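You operate a simulated robot arm through the tools that you are given. There is no shell and no other tool.

You run a simulated robot arm. Do the job below in one go: nothing can be reset, and whatever is moved stays where it is left.

JOB
Set the trip dial to 4 bar and prove it with the pump.
Fine: collar tight on the steel plug, type on SWITCH, release closed; pump till the lamp lights, then open the release.

It is judged by the outcome, as a careful person would: the job done as asked, and still so three seconds after it is handed in. It fails if anything else is knocked over, pushed out of place, dropped, spilled or broken.

ROBOT AND FRAMES
A 6-joint arm with a four-finger gripper, fixed in place. Base frame: the origin is at the foot of the arm, x ahead of it, y to its left, z up; the work surface is at about z = 816. Units: mm, degrees, N and s.
With the tool pointing down near the work surface it reaches from about 400 to 920 mm from the base axis. Its first joint turns from -166.0 to 166.0 degrees. Payload 3.43 kg.
The tool frame sits at the grasp point between the pads (the TCP): z along the fingers, y along the line on which they close. The tips reach 30 mm beyond it. The gripper opens to 120 mm. The gripper's body begins 85 mm behind the TCP.
Orientation is that of the tool frame in the base frame, as [roll, pitch, yaw] about the fixed x, y, z axes, in that order (R = Rz(yaw) Ry(pitch) Rx(roll)). With the fingers straight down and closing along the base's y, the tool's x points along the base's -x, its y along +y and its z along -z.

CONTROLS
- The arm moves only by the tool drive_tool. Its argument "increments" is a list of rows, each a list of 6 numbers: the shift along the base's x, y, z in units of 50 mm (1.0 is 50 mm), then the turn, a rotation vector about the base's x, y, z in units of 8 degrees (1.0 is 8 degrees). In form: [[x, y, z, wx, wy, wz], ...]. A call has 1 to 20 rows; each row shifts and turns the commanded pose from where the row before left it. "jaw" is the finger opening in mm, from 0 to 120, set as the call begins (left out, the last holds). A call with a number of a shift or a turn outside -1 to 1 is refused whole. Rows are played at 5 a second. More than 50 mm and 8.6 degrees between two rows, or a gripper value outside its range, and nothing of the call is played. A pose out of reach is approached as far as the arm can. The call stops where the force on the tool passes 40 N (or 10 N more than at its start, if that is more) or the arm is blocked; 0.2 s more then pass. The fingers move at their own pace and stop on an object; they squeeze with about 33 N. The grip force told is the motor's: it shows also when the fingers shut on nothing. Time passes only in rows, and 0.2 s behind the last, so rows that do not move let the fingers close. It gives the time, the measured TCP pose, the force on the tool (base axes), the opening and the grip force at its end, in the units of the frame above (readings bear some noise), with the torque about the TCP (base axes, N m) and any sound that the robot's microphone picked up.
- Cameras (640 x 400 px; columns grow to the right, rows downward): "scene" is fixed at [397.2, -499.7, 1444.7]; the picture's right is [0.90, -0.44, 0.00], its down [-0.35, -0.72, -0.60] and it looks along [0.27, 0.54, -0.80] (base axes); focal length 258 px, centre (320, 200). "wrist" rides on the gripper at [71, -17, -121] in the tool frame; the picture's right is [0.23, 0.97, 0.00], its down [-0.81, 0.19, -0.55] and it looks along [-0.54, 0.13, 0.83] (tool axes); focal length 275 px, centre (320, 200). There is no depth. A picture from a camera that has moved, and an enlarged one, comes with that camera's place and axes in the base frame and with its lens.
- camera(camera): a new picture of that camera. The clock stands still meanwhile.
- slide_trunk(by): slides the trunk up (or, below 0, down) by that many mm; the arm rides with it, the base frame stays. It gives what a move gives, with no picture.
- enlarge(camera, box): a new picture of the part [left, top, right, bottom] of that camera's present view, enlarged. The clock stands still meanwhile.
- finish_job(): hands the job in; it is judged then, once.

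Places have to be worked out from the pictures, the camera data and where the tool is seen. Open the gripper and draw the arm clear of the work before you hand the job in, unless the task says otherwise.

The tools are called as name(argument=value, ...) on one line, values as JSON. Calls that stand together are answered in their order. drive_tool: Moves the arm, as the interface text tells. Its arguments: {"type":"object","properties":{"increments":{"type":"array","items":{"type":"array","items":{"type":"number"}}},"jaw":{"type":"number"}},"required":["increments"]} The other tools are called the same way: slide_trunk (by) slides the trunk up or down; camera (camera) takes a picture; enlarge (camera, box) takes an enlarged picture of a part of a camera's view; finish_job () hands the job in.

At the start:

```text
clock: 0.0
tcp_pos: [534.3, -118.5, 1149.3]
tool_rot: [180.0, 0.0, 179.9]
wrist_force: [0.1, -0.4, 0.3]
torque: [-0.02, 0.02, 0.0]
width: 120.1
finger_force: 0.0
trunk travel left (down, up): [-100.0, 440.0]
```

scene: 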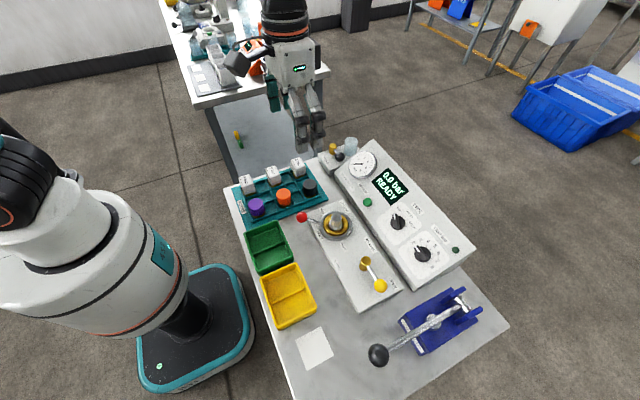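
wrist: 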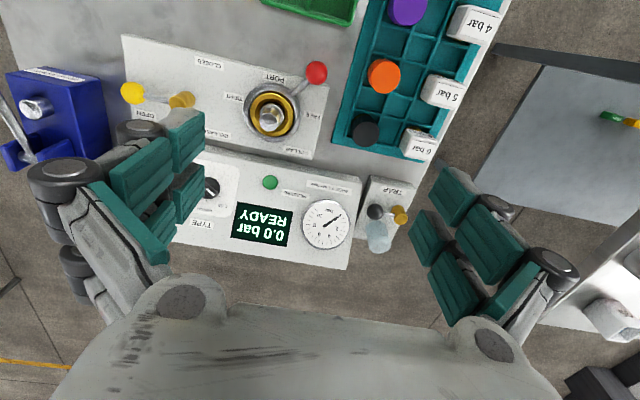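

The scene shows a console with dials, a port with collar, a release valve, and a pump. I'll enlarge the parts to read the labels.

enlarge(camera="scene", box=[300, 130, 480, 290])

enlarge(camera="scene", box=[220, 150, 420, 330])

enlarge(camera="scene", box=[340, 260, 500, 380])

enlarge(camera="wrist", box=[100, 20, 440, 270])

```text
2.50 times, centred on (390, 210) of scene
camera zoom: at [397.2, -499.7, 1444.7], right [0.9, -0.44, 0.0], down [-0.35, -0.72, -0.6], along [0.27, 0.54, -0.8], focal length 644 px, centre (145, 175)
```

zoom: 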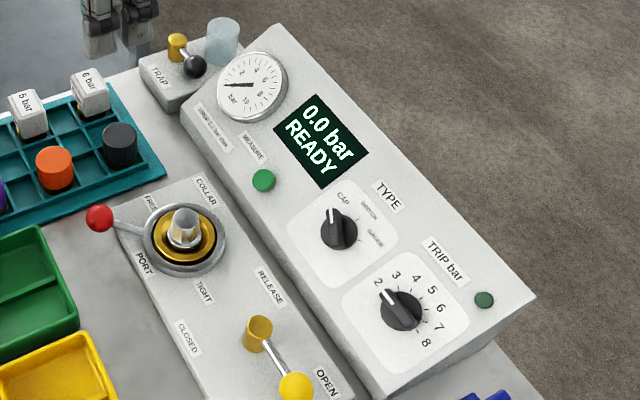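

```text
2.22 times, centred on (320, 240) of scene
camera zoom: at [397.2, -499.7, 1444.7], right [0.9, -0.44, 0.0], down [-0.35, -0.72, -0.6], along [0.27, 0.54, -0.8], focal length 573 px, centre (320, 111)
```

zoom: 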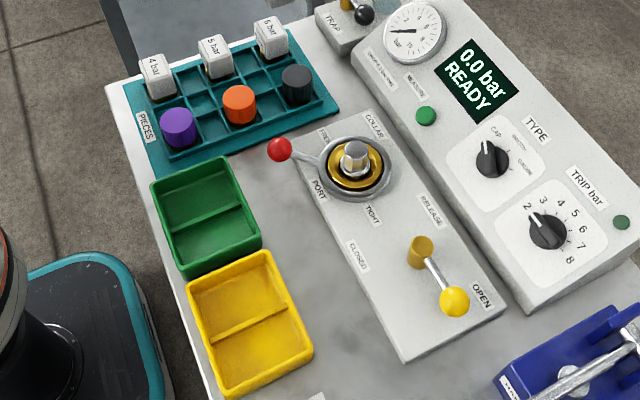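

```text
3.33 times, centred on (420, 320) of scene
camera zoom: at [397.2, -499.7, 1444.7], right [0.9, -0.44, 0.0], down [-0.35, -0.72, -0.6], along [0.27, 0.54, -0.8], focal length 859 px, centre (-13, -200)
```

zoom: 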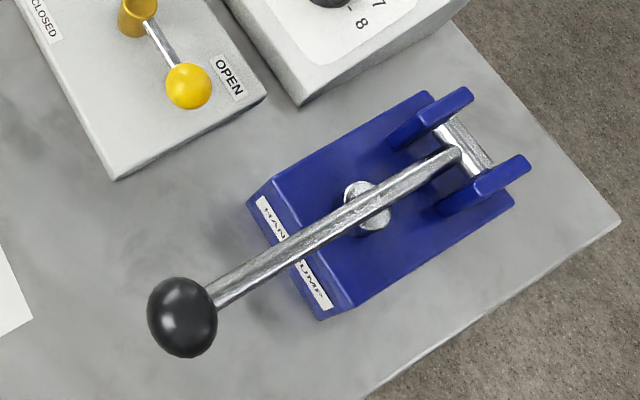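

```text
1.60 times, centred on (270, 145) of wrist
camera zoom: at [463.1, -135.3, 1269.5], right [-0.23, 0.97, 0.0], down [0.81, 0.19, 0.55], along [0.54, 0.13, -0.83], focal length 440 px, centre (400, 288)
```

zoom: 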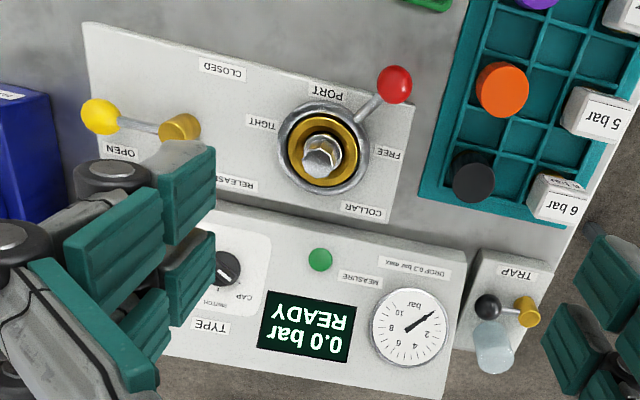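

The layout is aligned with the base axes: port ≈(600,-178), release pivot ≈(602,-324), dials ≈(724,-276) and (725,-372), pump lever along x at y≈-495. The steel plug already sits in the port, so I move the wrist camera over the dials for a closer look.

drive_tool(increments=[[0.396, -0.894, -0.476, 0, 0, 0], [0.396, -0.894, -0.476, 0, 0, 0], [0.396, -0.894, -0.476, 0, 0, 0], [0.396, -0.894, -0.476, 0, 0, 0], [0.396, -0.894, -0.476, 0, 0, 0], [0, 0, 0, 0, 0, 0]], jaw=120)

camera(camera="wrist")

camera(camera="scene")

```text
refused: row 1 steps farther than a row can; nothing moved
```

```text
taken
camera wrist: at [463.1, -135.3, 1269.5], right [-0.23, 0.97, 0.0], down [0.81, 0.19, 0.55], along [0.54, 0.13, -0.83], focal length 275 px, centre (320, 200)
```

wrist: 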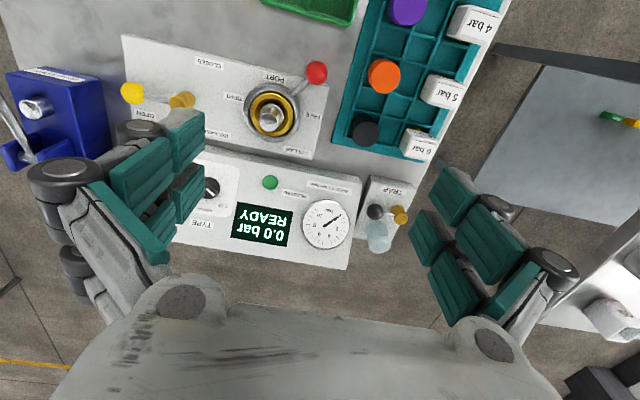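

```text
taken
```

scene: 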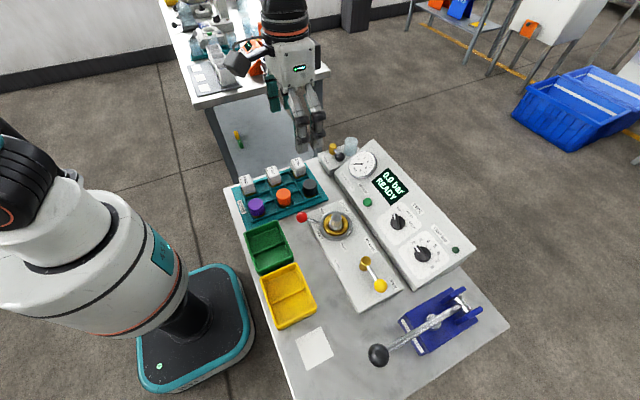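

The row step was over the 50 mm norm limit; I repeat the move with smaller rows.

drive_tool(increments=[[0.33, -0.745, -0.397, 0, 0, 0], [0.33, -0.745, -0.397, 0, 0, 0], [0.33, -0.745, -0.397, 0, 0, 0], [0.33, -0.745, -0.397, 0, 0, 0], [0.33, -0.745, -0.397, 0, 0, 0], [0.33, -0.745, -0.397, 0, 0, 0], [0, 0, 0, 0, 0, 0]], jaw=120)

camera(camera="wrist")

```text
clock: 1.6
tcp_pos: [632.5, -344.2, 1031.0]
tool_rot: [-179.9, 0.0, 180.0]
wrist_force: [1.3, -0.6, 0.0]
torque: [0.02, 0.0, 0.01]
width: 120.0
finger_force: 0.0
trunk travel left (down, up): [-100.0, 440.0]
```

```text
taken
camera wrist: at [562.1, -359.6, 1150.5], right [-0.23, 0.97, 0.0], down [0.81, 0.19, 0.55], along [0.54, 0.13, -0.83], focal length 275 px, centre (320, 200)
```

wrist: 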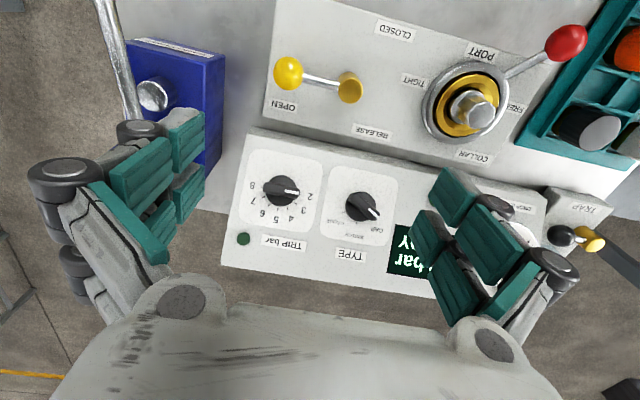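

enlarge(camera="wrist", box=[220, 130, 420, 280])

enlarge(camera="wrist", box=[260, 10, 600, 200])

```text
2.67 times, centred on (320, 205) of wrist
camera zoom: at [562.1, -359.6, 1150.5], right [-0.23, 0.97, 0.0], down [0.81, 0.19, 0.55], along [0.54, 0.13, -0.83], focal length 734 px, centre (320, 187)
```

zoom: 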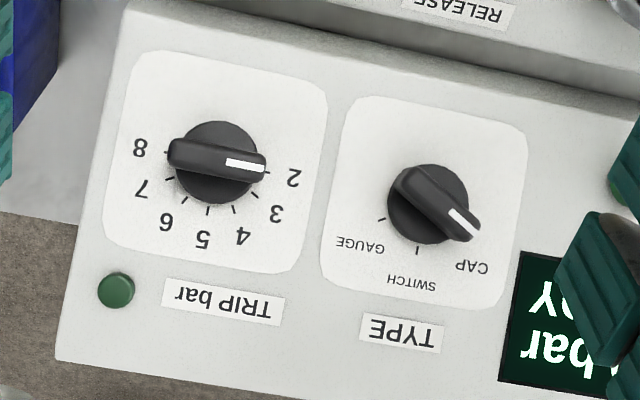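

```text
1.88 times, centred on (430, 105) of wrist
camera zoom: at [562.1, -359.6, 1150.5], right [-0.23, 0.97, 0.0], down [0.81, 0.19, 0.55], along [0.54, 0.13, -0.83], focal length 518 px, centre (113, 379)
```

zoom: 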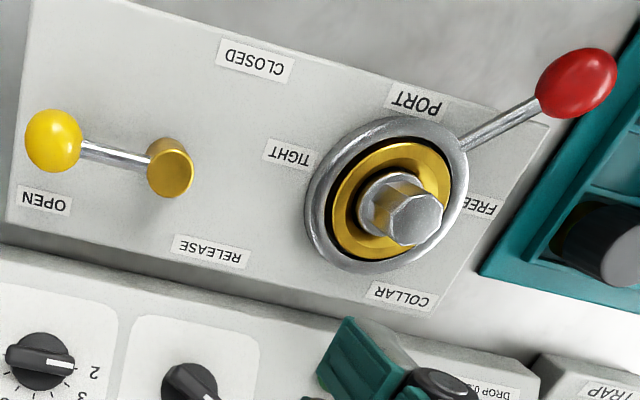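

Dials: TRIP pointer is on 2 (along +y), 4 is 60° clockwise; TYPE pointer at CAP (~+60°), SWITCH points +x, also 60° clockwise. I move above the TYPE knob and yaw +60° so the fingers will close across its bar, giving a second viewpoint too.

drive_tool(increments=[[0.226, 0.17, -0.053, 0, 0, 0.9375], [0.226, 0.17, -0.053, 0, 0, 0.9375], [0.226, 0.17, -0.053, 0, 0, 0.9375], [0.226, 0.17, -0.053, 0, 0, 0.9375], [0.226, 0.17, -0.053, 0, 0, 0.9375], [0.226, 0.17, -0.053, 0, 0, 0.9375], [0.226, 0.17, -0.053, 0, 0, 0.9375], [0.226, 0.17, -0.053, 0, 0, 0.9375], [0, 0, 0, 0, 0, 0]], jaw=60)

camera(camera="wrist")

enlarge(camera="scene", box=[300, 130, 480, 290])

```text
clock: 3.6
tcp_pos: [723.0, -273.1, 1008.6]
tool_rot: [-180.0, -0.1, -119.9]
wrist_force: [-0.1, 0.8, 1.1]
torque: [-0.05, 0.0, 0.02]
width: 59.7
finger_force: 0.0
trunk travel left (down, up): [-100.0, 440.0]
```

```text
taken
camera wrist: at [703.2, -343.7, 1128.9], right [-0.96, 0.29, 0.0], down [0.24, 0.8, 0.55], along [0.16, 0.53, -0.83], focal length 275 px, centre (320, 200)
```

wrist: 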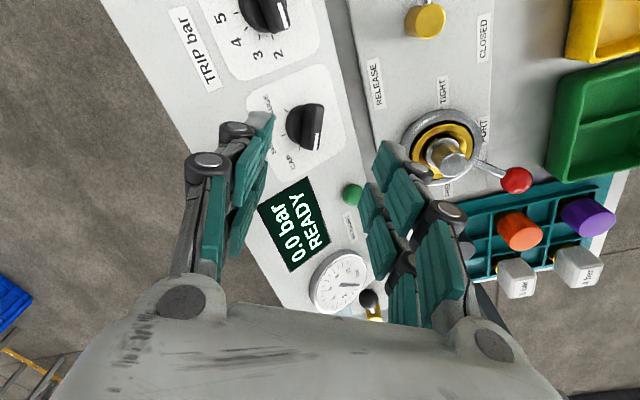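

```text
2.50 times, centred on (390, 210) of scene
camera zoom: at [397.2, -499.7, 1444.7], right [0.9, -0.44, 0.0], down [-0.35, -0.72, -0.6], along [0.27, 0.54, -0.8], focal length 644 px, centre (145, 175)
```

zoom: 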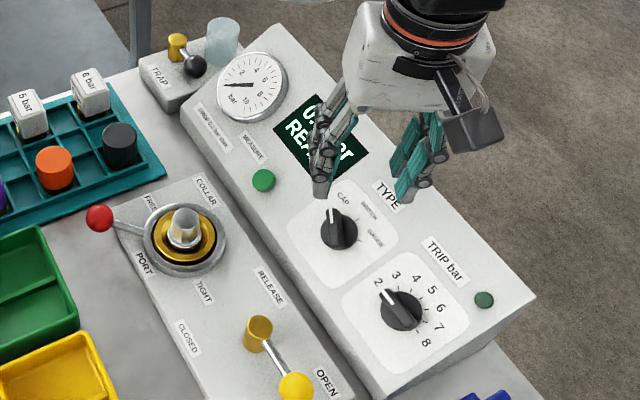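

enlarge(camera="wrist", box=[240, 60, 400, 160])

enlarge(camera="wrist", box=[160, 0, 340, 110])

```text
4.00 times, centred on (320, 110) of wrist
camera zoom: at [703.2, -343.7, 1128.9], right [-0.96, 0.29, 0.0], down [0.24, 0.8, 0.55], along [0.16, 0.53, -0.83], focal length 1101 px, centre (320, 560)
```

zoom: 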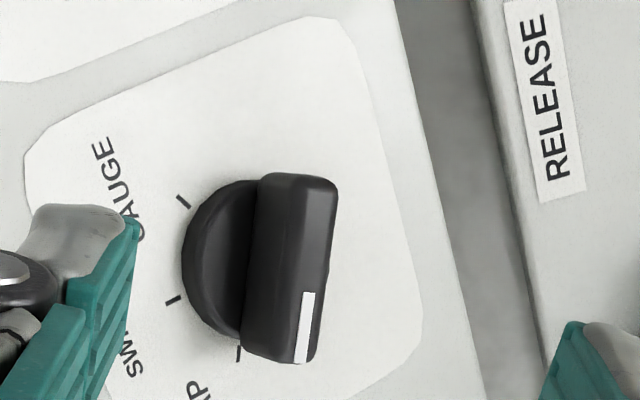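

```text
3.56 times, centred on (250, 55) of wrist
camera zoom: at [703.2, -343.7, 1128.9], right [-0.96, 0.29, 0.0], down [0.24, 0.8, 0.55], along [0.16, 0.53, -0.83], focal length 979 px, centre (569, 716)
```

zoom: 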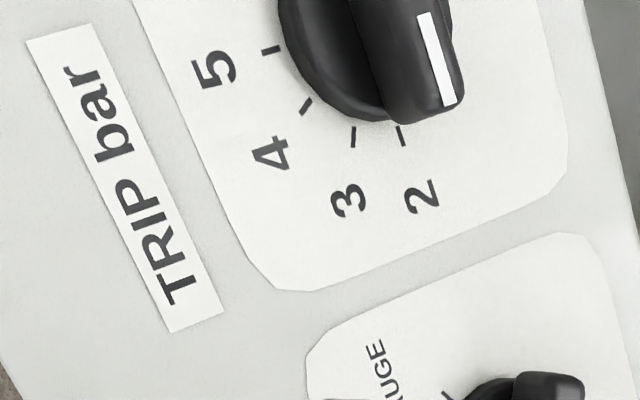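

Triangulating ticks from the two wrist views, the console face slopes about 34° (normal ≈(-0.56,0,0.83)); TYPE knob base ≈(744.6,-264,865), TRIP knob base ≈(744,-364.4,866), knobs ≈20 mm tall. I tilt the tool to that normal, hovering 100 mm above the TYPE knob.

drive_tool(increments=[[-0.137, 0.036, -0.1, 0, -0.85, 0], [-0.137, 0.036, -0.2, 0, -0.85, 0], [-0.137, 0.036, -0.25, 0, -0.85, 0], [-0.137, 0.036, -0.3, 0, -0.85, 0], [-0.137, 0.036, -0.364, 0, -0.85, 0], [0, 0, 0, 0, 0, 0]], jaw=60)

camera(camera="wrist")

camera(camera="scene")

```text
clock: 5.0
tcp_pos: [689.7, -265.2, 948.9]
tool_rot: [-149.7, 16.3, -115.7]
wrist_force: [-0.2, 0.1, -0.7]
torque: [0.0, -0.01, -0.01]
width: 59.9
finger_force: 0.1
trunk travel left (down, up): [-100.0, 440.0]
```

```text
taken
camera wrist: at [605.6, -334.1, 1035.9], right [-0.79, 0.29, -0.54], down [-0.11, 0.8, 0.59], along [0.6, 0.53, -0.6], focal length 275 px, centre (320, 200)
```

wrist: 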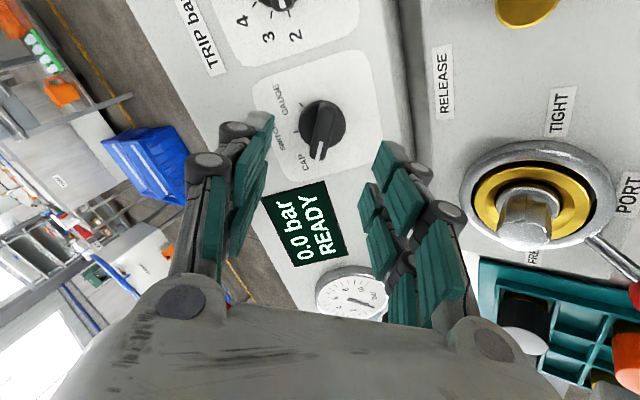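

```text
taken
```

scene: 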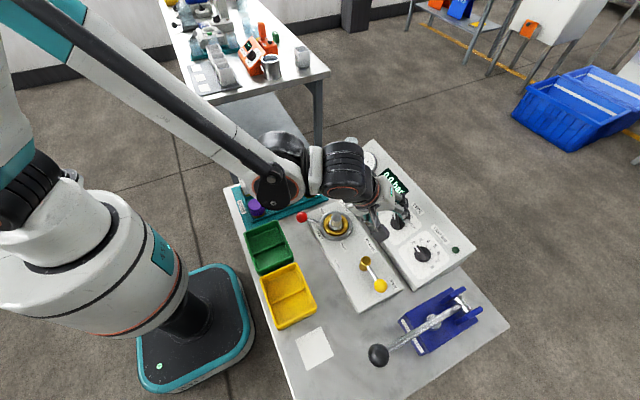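

enlarge(camera="wrist", box=[240, 60, 400, 160])

```text
4.00 times, centred on (320, 110) of wrist
camera zoom: at [605.6, -334.1, 1035.9], right [-0.79, 0.29, -0.54], down [-0.11, 0.8, 0.59], along [0.6, 0.53, -0.6], focal length 1101 px, centre (320, 560)
```

zoom: 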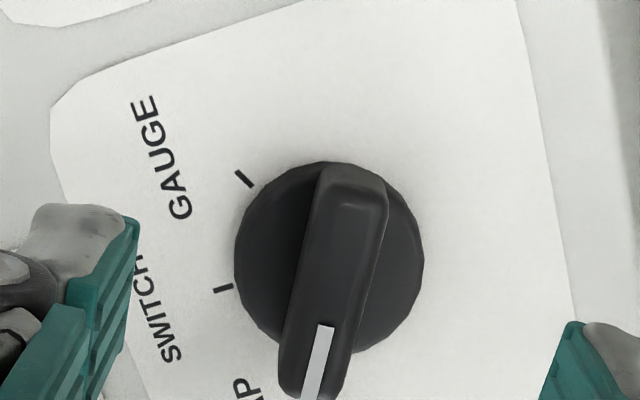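

The tilt matches well (knob bar leans only as perspective predicts), with the knob about 3 mm down-slope of the tool axis. I correct for this and advance along the normal to about 44 mm above the face.

drive_tool(increments=[[0.1445, 0, -0.24, 0, 0, 0], [0.1445, 0, -0.24, 0, 0, 0], [0.1445, 0, -0.24, 0, 0, 0], [0.1445, 0, -0.24, 0, 0, 0], [0, 0, 0, 0, 0, 0]], jaw=60)

camera(camera="wrist")

enlarge(camera="scene", box=[340, 170, 460, 270])

```text
clock: 6.2
tcp_pos: [718.1, -264.3, 900.0]
tool_rot: [-149.7, 16.1, -115.7]
wrist_force: [-0.4, 0.5, 0.2]
torque: [0.01, 0.03, 0.0]
width: 60.0
finger_force: 0.0
trunk travel left (down, up): [-100.0, 440.0]
```

```text
taken
camera wrist: at [633.7, -334.1, 987.3], right [-0.79, 0.29, -0.54], down [-0.11, 0.8, 0.59], along [0.6, 0.53, -0.6], focal length 275 px, centre (320, 200)
```

wrist: 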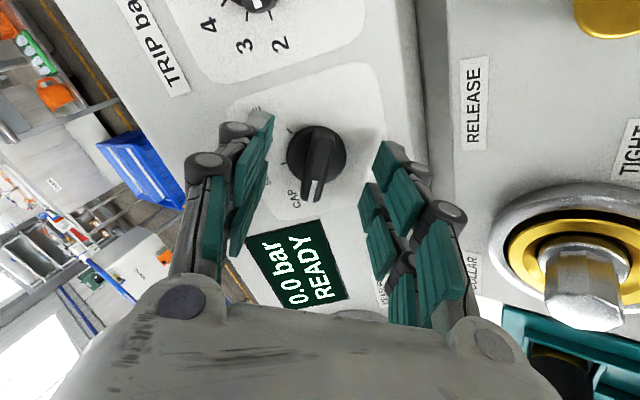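

```text
4.00 times, centred on (400, 220) of scene
camera zoom: at [397.2, -499.7, 1444.7], right [0.9, -0.44, 0.0], down [-0.35, -0.72, -0.6], along [0.27, 0.54, -0.8], focal length 1031 px, centre (0, 120)
```

zoom: 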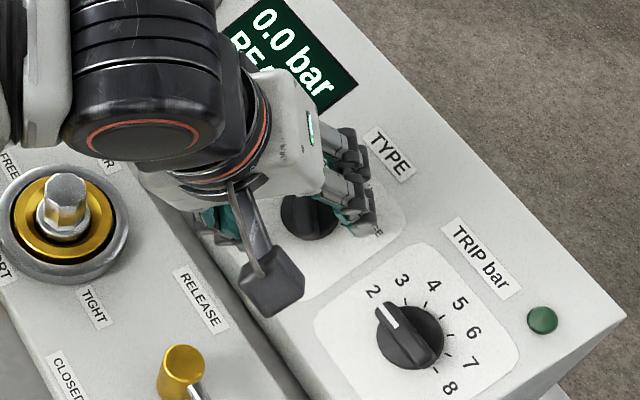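

enlarge(camera="wrist", box=[250, 110, 390, 210])

```text
4.00 times, centred on (320, 160) of wrist
camera zoom: at [633.7, -334.1, 987.3], right [-0.79, 0.29, -0.54], down [-0.11, 0.8, 0.59], along [0.6, 0.53, -0.6], focal length 1101 px, centre (320, 360)
```

zoom: 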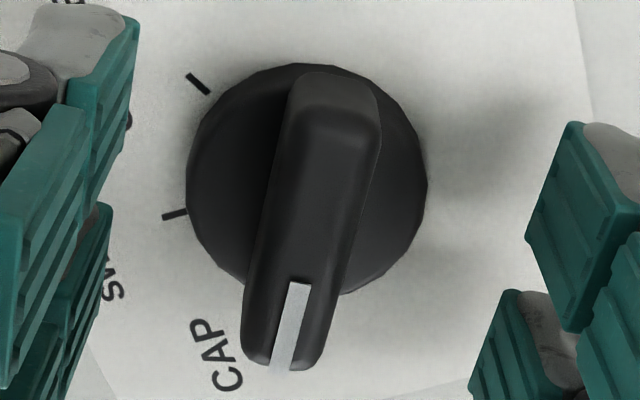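

The knob is centred between the fingers and the bar is aligned within ~2°. I advance 4 mm more, then close on the bar.

drive_tool(increments=[[0.022, 0, -0.033, 0, 0, 0], [0.022, 0, -0.033, 0, 0, 0], [0, 0, 0, 0, 0, 0]], jaw=30)

drive_tool(increments=[[0, 0, 0, 0, 0, 0], [0, 0, 0, 0, 0, 0], [0, 0, 0, 0, 0, 0]], jaw=0)

enlarge(camera="wrist", box=[250, 110, 390, 210])

```text
clock: 7.0
tcp_pos: [718.4, -264.6, 897.0]
tool_rot: [-149.7, 16.2, -115.6]
wrist_force: [0.3, 0.0, 0.0]
torque: [0.0, 0.01, -0.01]
width: 29.8
finger_force: 0.1
trunk travel left (down, up): [-100.0, 440.0]
```

```text
clock: 8.0
tcp_pos: [720.2, -266.2, 898.3]
tool_rot: [-149.4, 16.4, -115.7]
wrist_force: [6.4, -2.8, 2.7]
torque: [0.02, -0.16, 0.04]
width: 12.8
finger_force: 45.0
trunk travel left (down, up): [-100.0, 440.0]
stopped in row 3: the force on the tool passed its limit at 40 N (the readings are from after the stop); the commanded pose is now the measured one
```

```text
4.00 times, centred on (320, 160) of wrist
camera zoom: at [636.2, -335.0, 984.8], right [-0.79, 0.29, -0.54], down [-0.11, 0.8, 0.59], along [0.6, 0.53, -0.6], focal length 1101 px, centre (320, 360)
```

zoom: 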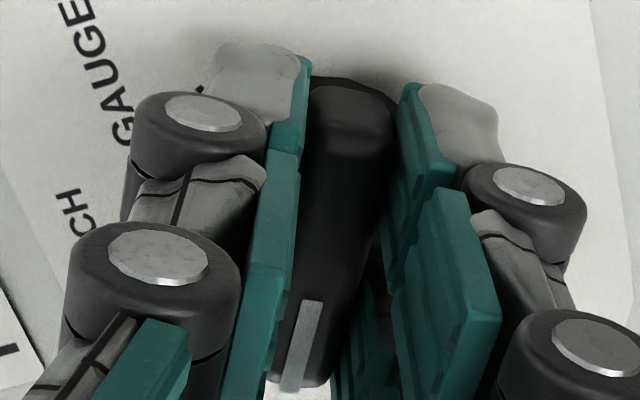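

The fingers hold the bar (12.8 mm wide). I now turn −60° about the face normal.

drive_tool(increments=[[0, 0, 0, 0.524, 0, -0.777], [0, 0, 0, 0.524, 0, -0.777], [0, 0, 0, 0.524, 0, -0.777], [0, 0, 0, 0.524, 0, -0.777], [0, 0, 0, 0.524, 0, -0.777], [0, 0, 0, 0.524, 0, -0.777], [0, 0, 0, 0.524, 0, -0.777], [0, 0, 0, 0.524, 0, -0.777], [0, 0, 0, 0, 0, 0]])

camera(camera="wrist")

camera(camera="scene")

```text
clock: 10.0
tcp_pos: [720.5, -265.6, 897.7]
tool_rot: [-179.8, 34.0, 179.7]
wrist_force: [10.9, 2.7, 1.0]
torque: [0.09, -1.23, 0.08]
width: 12.9
finger_force: 45.2
trunk travel left (down, up): [-100.0, 440.0]
```

```text
taken
camera wrist: at [594.8, -280.5, 957.0], right [-0.19, 0.97, -0.13], down [0.36, 0.19, 0.91], along [0.91, 0.12, -0.39], focal length 275 px, centre (320, 200)
```

wrist: 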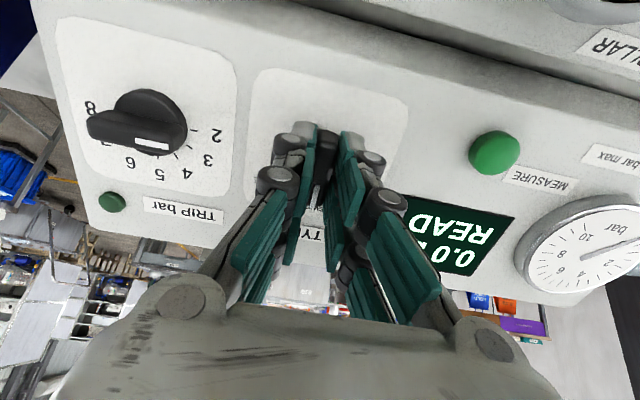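

```text
taken
```

scene: 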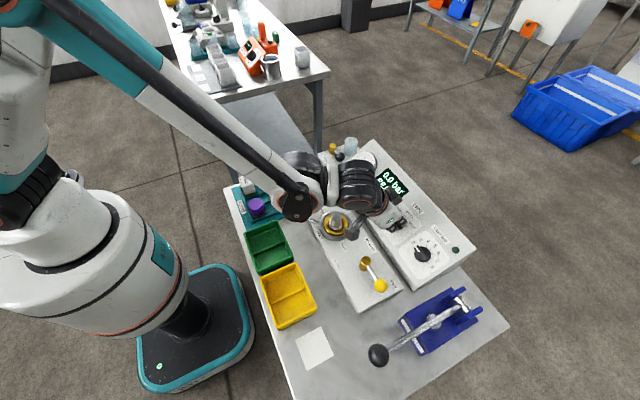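

The knob turned with moderate torque. I open and back off 60 mm along the normal to check the pointer.

drive_tool(increments=[[0, 0, 0, 0, 0, 0], [0, 0, 0, 0, 0, 0], [-0.17, 0, 0.25, 0, 0, 0], [-0.17, 0, 0.25, 0, 0, 0], [-0.17, 0, 0.25, 0, 0, 0], [-0.17, 0, 0.25, 0, 0, 0], [0, 0, 0, 0, 0, 0]], jaw=60)

camera(camera="wrist")

enlarge(camera="wrist", box=[90, 60, 390, 200])

```text
clock: 11.6
tcp_pos: [686.4, -264.8, 948.6]
tool_rot: [-179.7, 33.9, 180.0]
wrist_force: [0.4, -0.4, -0.1]
torque: [-0.01, -0.03, 0.01]
width: 60.2
finger_force: 0.1
trunk travel left (down, up): [-100.0, 440.0]
```

```text
taken
camera wrist: at [560.8, -280.9, 1007.4], right [-0.19, 0.97, -0.13], down [0.36, 0.19, 0.91], along [0.91, 0.12, -0.39], focal length 275 px, centre (320, 200)
```

wrist: 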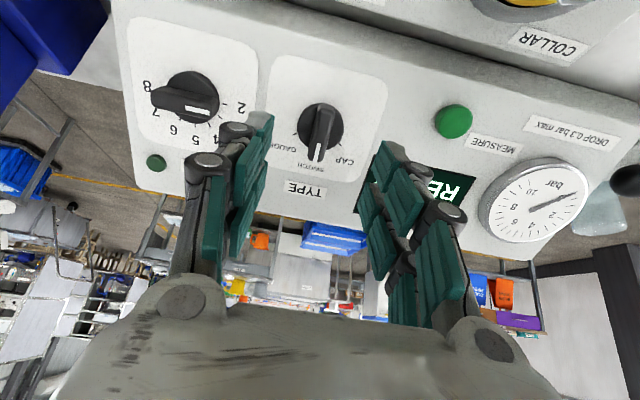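

```text
2.13 times, centred on (240, 130) of wrist
camera zoom: at [560.8, -280.9, 1007.4], right [-0.19, 0.97, -0.13], down [0.36, 0.19, 0.91], along [0.91, 0.12, -0.39], focal length 587 px, centre (491, 349)
```

zoom: 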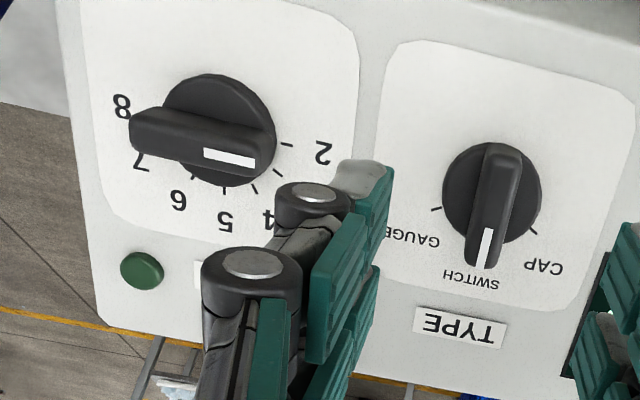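

TYPE is now on SWITCH. Next I shift 100 mm to −y over the TRIP knob while yawing +90° about the normal so the fingers straddle its bar.

drive_tool(increments=[[0, -0.167, 0, -0.524, 0, 0.777], [0, -0.167, 0, -0.524, 0, 0.777], [0, -0.167, 0, -0.524, 0, 0.777], [0, -0.167, 0, -0.524, 0, 0.777], [0, -0.167, 0, -0.524, 0, 0.777], [0, -0.167, 0, -0.524, 0, 0.777], [0, -0.167, 0, -0.524, 0, 0.777], [0, -0.167, 0, -0.524, 0, 0.777], [0, -0.167, 0, -0.524, 0, 0.777], [0, -0.167, 0, -0.524, 0, 0.777], [0, -0.167, 0, -0.524, 0, 0.777], [0, -0.167, 0, -0.524, 0, 0.777], [0, 0, 0, 0, 0, 0]], jaw=60)

camera(camera="wrist")

enlarge(camera="wrist", box=[240, 60, 400, 160])

```text
clock: 14.4
tcp_pos: [686.4, -366.3, 947.5]
tool_rot: [-145.8, 0.0, -89.9]
wrist_force: [0.6, 0.0, 0.9]
torque: [0.02, 0.01, -0.05]
width: 60.0
finger_force: 0.0
trunk travel left (down, up): [-100.0, 440.0]
```

```text
taken
camera wrist: at [634.0, -435.6, 1056.4], right [-0.8, -0.23, -0.55], down [-0.47, 0.81, 0.35], along [0.36, 0.54, -0.76], focal length 275 px, centre (320, 200)
```

wrist: 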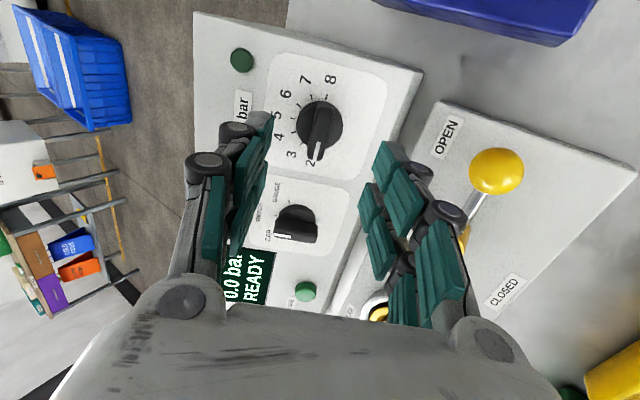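

```text
4.00 times, centred on (320, 110) of wrist
camera zoom: at [634.0, -435.6, 1056.4], right [-0.8, -0.23, -0.55], down [-0.47, 0.81, 0.35], along [0.36, 0.54, -0.76], focal length 1101 px, centre (320, 560)
```

zoom: 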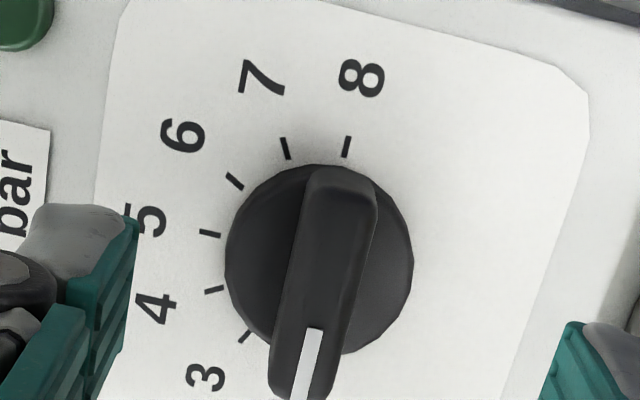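

The trip knob is centred within ~2 mm and the bar points to 2. I apply a small up-slope correction and advance to the same grasp height as before, then close.

drive_tool(increments=[[0.139, 0, -0.196, 0, 0, 0], [0.139, 0, -0.196, 0, 0, 0], [0.139, 0, -0.196, 0, 0, 0], [0.139, 0, -0.196, 0, 0, 0], [0.139, 0, -0.196, 0, 0, 0], [0, 0, 0, 0, 0, 0]], jaw=60)

drive_tool(increments=[[0, 0, 0, 0, 0, 0], [0, 0, 0, 0, 0, 0]], jaw=24)

enlarge(camera="wrist", box=[250, 110, 390, 210])

```text
clock: 15.8
tcp_pos: [721.4, -365.1, 898.8]
tool_rot: [-145.8, 0.2, -90.0]
wrist_force: [-0.1, 0.5, 0.4]
torque: [0.0, 0.01, -0.01]
width: 60.0
finger_force: 0.0
trunk travel left (down, up): [-100.0, 440.0]
```

```text
clock: 16.4
tcp_pos: [720.4, -365.8, 899.4]
tool_rot: [-145.8, 0.0, -90.0]
wrist_force: [0.0, -0.4, 0.0]
torque: [-0.03, 0.03, 0.01]
width: 24.2
finger_force: 0.1
trunk travel left (down, up): [-100.0, 440.0]
```

```text
4.00 times, centred on (320, 160) of wrist
camera zoom: at [667.9, -436.3, 1007.5], right [-0.8, -0.23, -0.55], down [-0.47, 0.81, 0.35], along [0.36, 0.54, -0.76], focal length 1101 px, centre (320, 360)
```

zoom: 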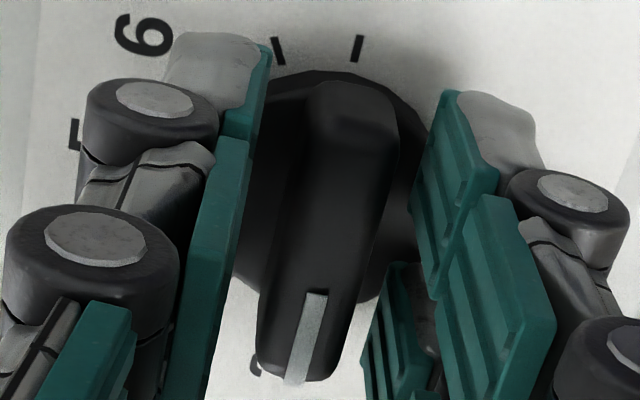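

The bar sits between the pads; I close on it and then turn −60° about the normal to 4.

drive_tool(increments=[[0, 0, 0, 0, 0, 0], [0, 0, 0, 0, 0, 0], [0, 0, 0, 0, 0, 0]], jaw=0)

enlarge(camera="wrist", box=[250, 110, 390, 210])

```text
clock: 17.2
tcp_pos: [720.3, -364.6, 898.2]
tool_rot: [-145.9, 0.2, -89.9]
wrist_force: [-6.3, 2.3, -7.6]
torque: [-0.19, 0.28, -0.12]
width: 13.0
finger_force: 45.0
trunk travel left (down, up): [-100.0, 440.0]
```

```text
4.00 times, centred on (320, 160) of wrist
camera zoom: at [667.7, -436.3, 1007.2], right [-0.8, -0.23, -0.55], down [-0.47, 0.81, 0.35], along [0.36, 0.54, -0.76], focal length 1101 px, centre (320, 360)
```

zoom: 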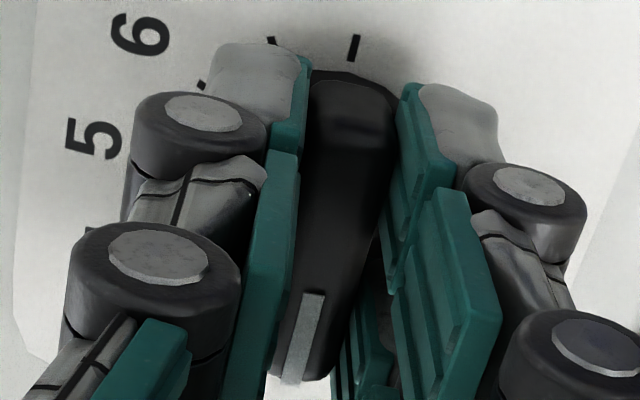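

drive_tool(increments=[[0, 0, 0, 0.524, 0, -0.777], [0, 0, 0, 0.524, 0, -0.777], [0, 0, 0, 0.524, 0, -0.777], [0, 0, 0, 0.524, 0, -0.777], [0, 0, 0, 0.524, 0, -0.777], [0, 0, 0, 0.524, 0, -0.777], [0, 0, 0, 0.524, 0, -0.777], [0, 0, 0, 0.524, 0, -0.777], [0, 0, 0, 0, 0, 0]])

enlarge(camera="wrist", box=[230, 90, 410, 210])

```text
clock: 19.2
tcp_pos: [719.6, -365.7, 898.6]
tool_rot: [-161.1, 29.1, -145.4]
wrist_force: [-17.3, 8.2, -14.7]
torque: [0.58, -0.29, 0.44]
width: 13.0
finger_force: 45.0
trunk travel left (down, up): [-100.0, 440.0]
```

```text
3.33 times, centred on (320, 150) of wrist
camera zoom: at [609.4, -414.2, 968.0], right [-0.57, 0.73, -0.39], down [0.19, 0.57, 0.8], along [0.8, 0.38, -0.47], focal length 918 px, centre (320, 367)
```

zoom: 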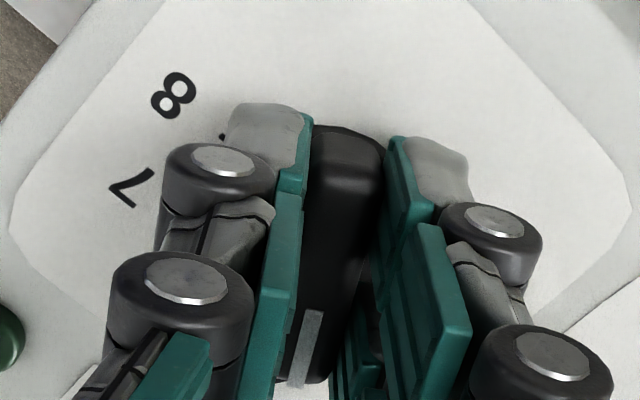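

The turn is complete with grip intact. I open, back off along the normal and check the pointer.

drive_tool(increments=[[0, 0, 0, 0, 0, 0], [0, 0, 0, 0, 0, 0], [-0.17, 0, 0.25, 0, 0, 0], [-0.17, 0, 0.25, 0, 0, 0], [-0.17, 0, 0.25, 0, 0, 0], [-0.17, 0, 0.25, 0, 0, 0], [0, 0, 0, 0, 0, 0]], jaw=60)

enlarge(camera="wrist", box=[230, 50, 410, 170])

camera(camera="wrist")

```text
clock: 20.8
tcp_pos: [686.9, -364.2, 949.5]
tool_rot: [-161.2, 29.0, -145.3]
wrist_force: [-0.2, 0.8, 0.3]
torque: [-0.04, 0.01, 0.0]
width: 60.1
finger_force: 0.1
trunk travel left (down, up): [-100.0, 440.0]
```

```text
3.33 times, centred on (320, 110) of wrist
camera zoom: at [575.1, -413.3, 1018.3], right [-0.57, 0.73, -0.39], down [0.19, 0.57, 0.8], along [0.8, 0.38, -0.47], focal length 918 px, centre (320, 500)
```

zoom: 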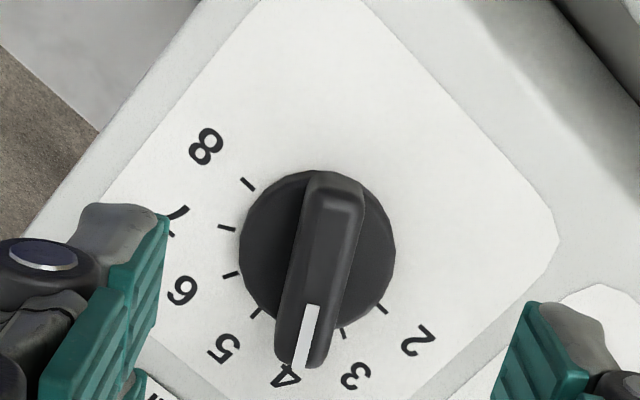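

```text
taken
camera wrist: at [575.1, -413.3, 1018.3], right [-0.57, 0.73, -0.39], down [0.19, 0.57, 0.8], along [0.8, 0.38, -0.47], focal length 275 px, centre (320, 200)
```

wrist: 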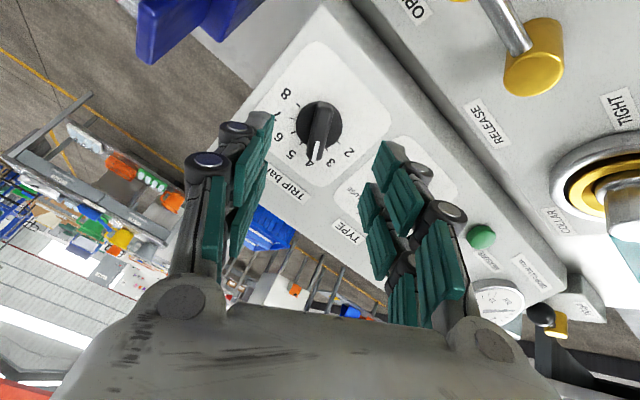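

TRIP now points at 4 (stripe bisects ticks 3 and 5 as it should). Next I return the tool to vertical and view the collar/port and release from above.

drive_tool(increments=[[-0.327, 0.1, 0.3, 0.524, 0, -0.777], [-0.327, 0.2, 0.3, 0.524, 0, -0.777], [-0.327, 0.3, 0.3, 0.524, 0, -0.777], [-0.327, 0.35, 0.3, 0.524, 0, -0.777], [-0.327, 0.35, 0, 0, 0.85, 0], [-0.327, 0.35, 0, 0, 0.85, 0], [-0.327, 0.35, 0, 0, 0.85, 0], [-0.327, 0.35, 0, 0, 0.85, 0], [-0.327, 0.33, 0, 0, 0.85, 0], [0, 0, 0, 0, 0, 0]], jaw=120)

camera(camera="wrist")

enlarge(camera="scene", box=[220, 150, 420, 330])

```text
clock: 23.0
tcp_pos: [539.2, -229.4, 1008.1]
tool_rot: [-179.7, -0.1, -179.9]
wrist_force: [-0.3, -0.5, -0.3]
torque: [-0.03, -0.01, 0.01]
width: 120.2
finger_force: 0.0
trunk travel left (down, up): [-100.0, 440.0]
```

```text
taken
camera wrist: at [469.3, -245.2, 1128.1], right [-0.23, 0.97, -0.01], down [0.81, 0.19, 0.55], along [0.54, 0.12, -0.83], focal length 275 px, centre (320, 200)
```

wrist: 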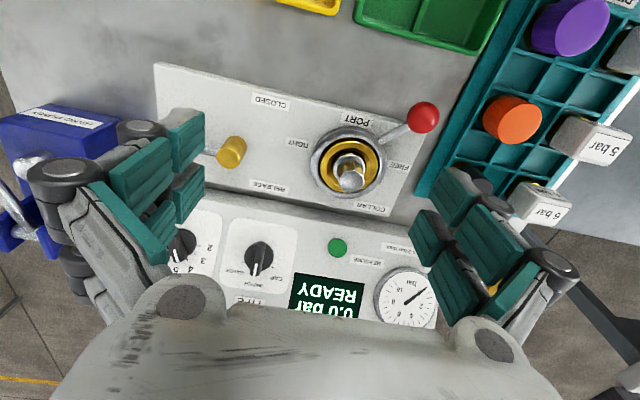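

```text
2.22 times, centred on (320, 240) of scene
camera zoom: at [397.2, -499.7, 1444.7], right [0.9, -0.44, 0.0], down [-0.35, -0.72, -0.6], along [0.27, 0.54, -0.8], focal length 573 px, centre (320, 111)
```

zoom: 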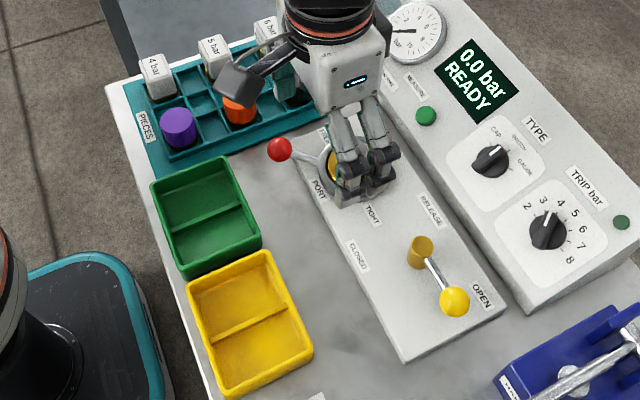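

enlarge(camera="wrist", box=[270, 80, 450, 220])

enlarge(camera="scene", box=[380, 190, 480, 280])

```text
2.86 times, centred on (360, 150) of wrist
camera zoom: at [469.3, -245.2, 1128.1], right [-0.23, 0.97, -0.01], down [0.81, 0.19, 0.55], along [0.54, 0.12, -0.83], focal length 786 px, centre (206, 343)
```

zoom: 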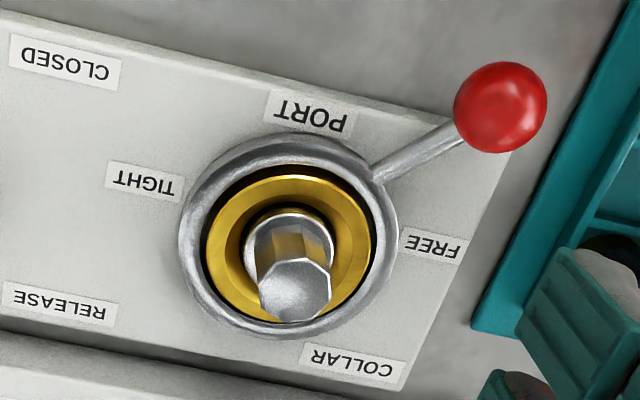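

```text
4.44 times, centred on (430, 235) of scene
camera zoom: at [397.2, -499.7, 1444.7], right [0.9, -0.44, 0.0], down [-0.35, -0.72, -0.6], along [0.27, 0.54, -0.8], focal length 1146 px, centre (-169, 44)
```

zoom: 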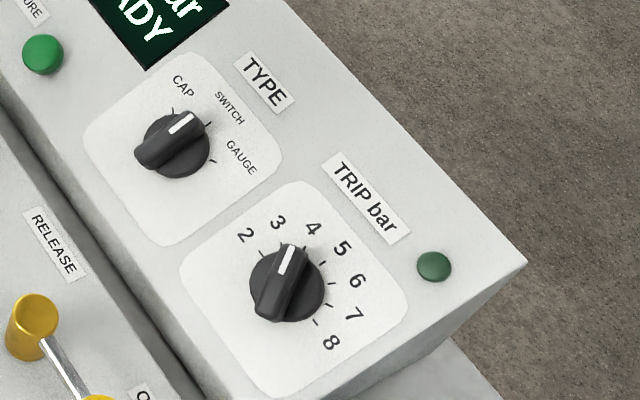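

The scene view leaves the trip pointer's exact angle uncertain, so I take a face-on look at the dial: with the tool vertical the wrist camera looks straight along the face normal.

drive_tool(increments=[[0.544, -0.6, -0.224, 0, 0, 0], [0.544, -0.6, -0.224, 0, 0, 0], [0.544, -0.6, -0.224, 0, 0, 0], [0.544, -0.6, -0.224, 0, 0, 0], [0.544, -0.6, -0.224, 0, 0, 0], [0, 0, 0, 0, 0, 0]], jaw=120)

camera(camera="wrist")

enlarge(camera="wrist", box=[270, 140, 370, 215])

```text
clock: 24.4
tcp_pos: [674.8, -382.0, 951.2]
tool_rot: [-179.6, 0.0, 180.0]
wrist_force: [0.1, -0.5, 0.2]
torque: [0.01, 0.01, 0.04]
width: 120.1
finger_force: 0.1
trunk travel left (down, up): [-100.0, 440.0]
```

```text
taken
camera wrist: at [604.2, -397.0, 1071.4], right [-0.23, 0.97, 0.0], down [0.81, 0.19, 0.55], along [0.54, 0.12, -0.83], focal length 275 px, centre (320, 200)
```

wrist: 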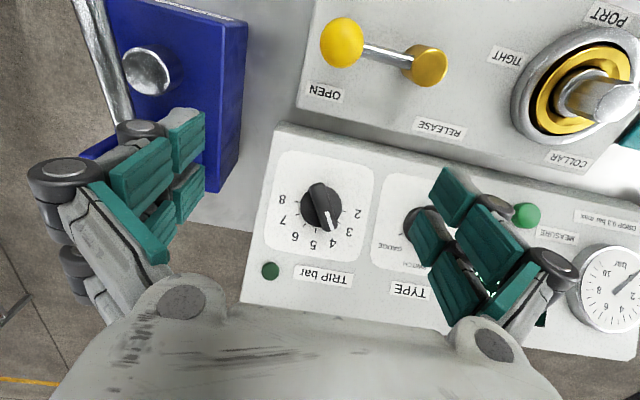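

```text
5.33 times, centred on (320, 178) of wrist
camera zoom: at [604.2, -397.0, 1071.4], right [-0.23, 0.97, 0.0], down [0.81, 0.19, 0.55], along [0.54, 0.12, -0.83], focal length 1468 px, centre (320, 320)
```

zoom: 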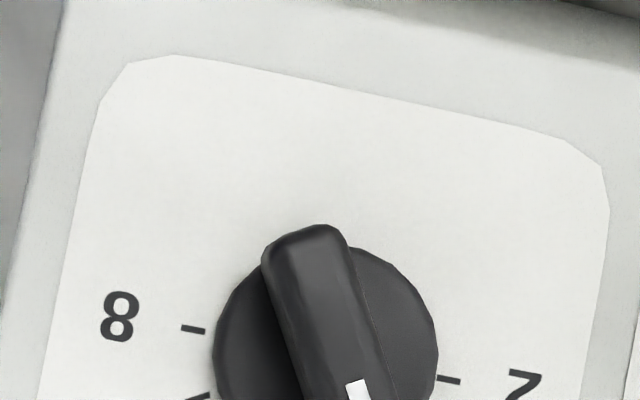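

enlarge(camera="wrist", box=[270, 165, 370, 255])

```text
4.44 times, centred on (320, 210) of wrist
camera zoom: at [604.2, -397.0, 1071.4], right [-0.23, 0.97, 0.0], down [0.81, 0.19, 0.55], along [0.54, 0.12, -0.83], focal length 1224 px, centre (320, 156)
```

zoom: 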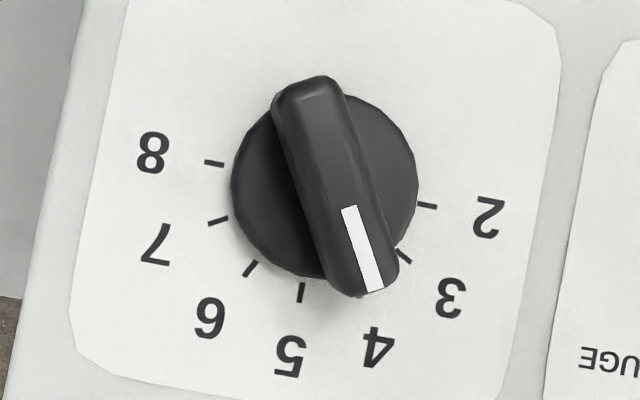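

The pointer sits within ~2° of the 4 mark (≈4.0–4.1), good for now; the pump will prove it. Next the collar: red ball ≈(528,-123,846), port axis ≈(602,-178.5), lever at ~141°, with TIGHT mirrored around 219–225°. I hover over the ball with the fingers straddling it tangentially (yaw −39°).

drive_tool(increments=[[-0.366, 0.649, 0.2, 0, 0, -0.609], [-0.366, 0.649, 0.1, 0, 0, -0.609], [-0.366, 0.649, 0, 0, 0, -0.609], [-0.366, 0.649, 0, 0, 0, -0.609], [-0.366, 0.649, 0, 0, 0, -0.609], [-0.366, 0.649, 0, 0, 0, -0.609], [-0.366, 0.649, -0.2, 0, 0, -0.609], [-0.366, 0.649, -0.3, 0, 0, -0.609], [0, 0, 0, 0, 0, 0]], jaw=46)

camera(camera="wrist")

enlarge(camera="scene", box=[260, 150, 400, 270])

```text
clock: 26.4
tcp_pos: [529.2, -121.2, 943.1]
tool_rot: [-179.7, 0.0, 140.9]
wrist_force: [-0.2, 0.3, -0.4]
torque: [-0.05, 0.01, 0.02]
width: 45.7
finger_force: 0.0
trunk travel left (down, up): [-100.0, 440.0]
```

```text
taken
camera wrist: at [463.8, -88.6, 1063.1], right [0.43, 0.9, -0.01], down [0.75, -0.36, 0.55], along [0.5, -0.24, -0.83], focal length 275 px, centre (320, 200)
```

wrist: 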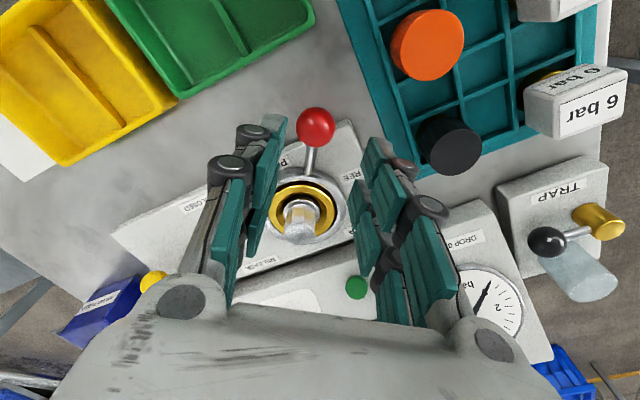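

```text
3.33 times, centred on (330, 210) of scene
camera zoom: at [397.2, -499.7, 1444.7], right [0.9, -0.44, 0.0], down [-0.35, -0.72, -0.6], along [0.27, 0.54, -0.8], focal length 859 px, centre (287, 167)
```

zoom: 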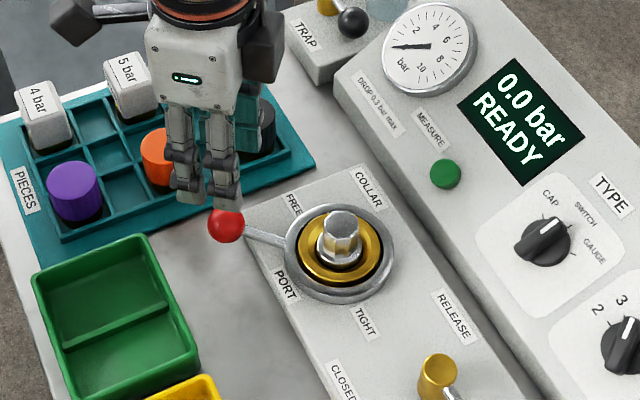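

The ball projects exactly where expected under the TCP. I descend so the fingers straddle it (tips ≈ z 838).

drive_tool(increments=[[0, 0, -0.4, 0, 0, 0], [0, 0, -0.4, 0, 0, 0], [0, 0, -0.4, 0, 0, 0], [0, 0, -0.3, 0, 0, 0], [0, 0, 0, 0, 0, 0]], jaw=46)

camera(camera="wrist")

enlarge(camera="scene", box=[260, 150, 400, 270])

```text
clock: 27.6
tcp_pos: [528.8, -122.3, 867.9]
tool_rot: [-179.6, 0.1, 141.0]
wrist_force: [0.3, 0.8, 0.4]
torque: [0.05, 0.0, 0.02]
width: 45.7
finger_force: 0.0
trunk travel left (down, up): [-100.0, 440.0]
```

```text
taken
camera wrist: at [464.5, -88.4, 987.7], right [0.43, 0.9, -0.01], down [0.75, -0.36, 0.55], along [0.5, -0.24, -0.83], focal length 275 px, centre (320, 200)
```

wrist: 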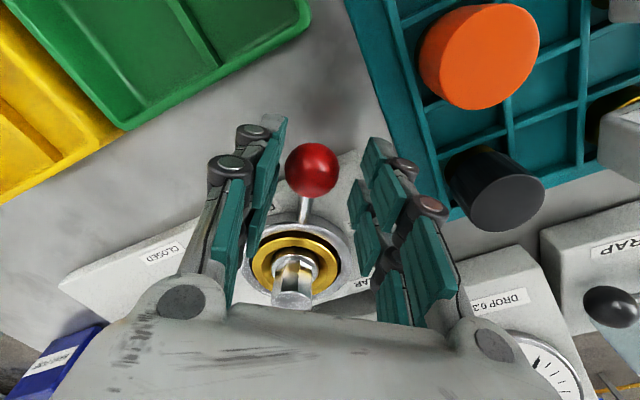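

```text
3.33 times, centred on (330, 210) of scene
camera zoom: at [397.2, -499.7, 1444.7], right [0.9, -0.44, 0.0], down [-0.35, -0.72, -0.6], along [0.27, 0.54, -0.8], focal length 859 px, centre (287, 167)
```

zoom: 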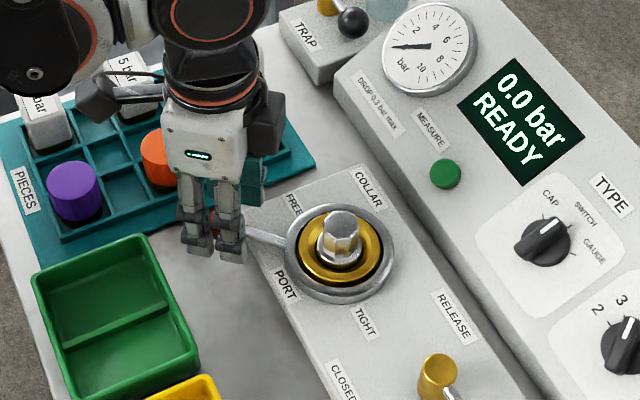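

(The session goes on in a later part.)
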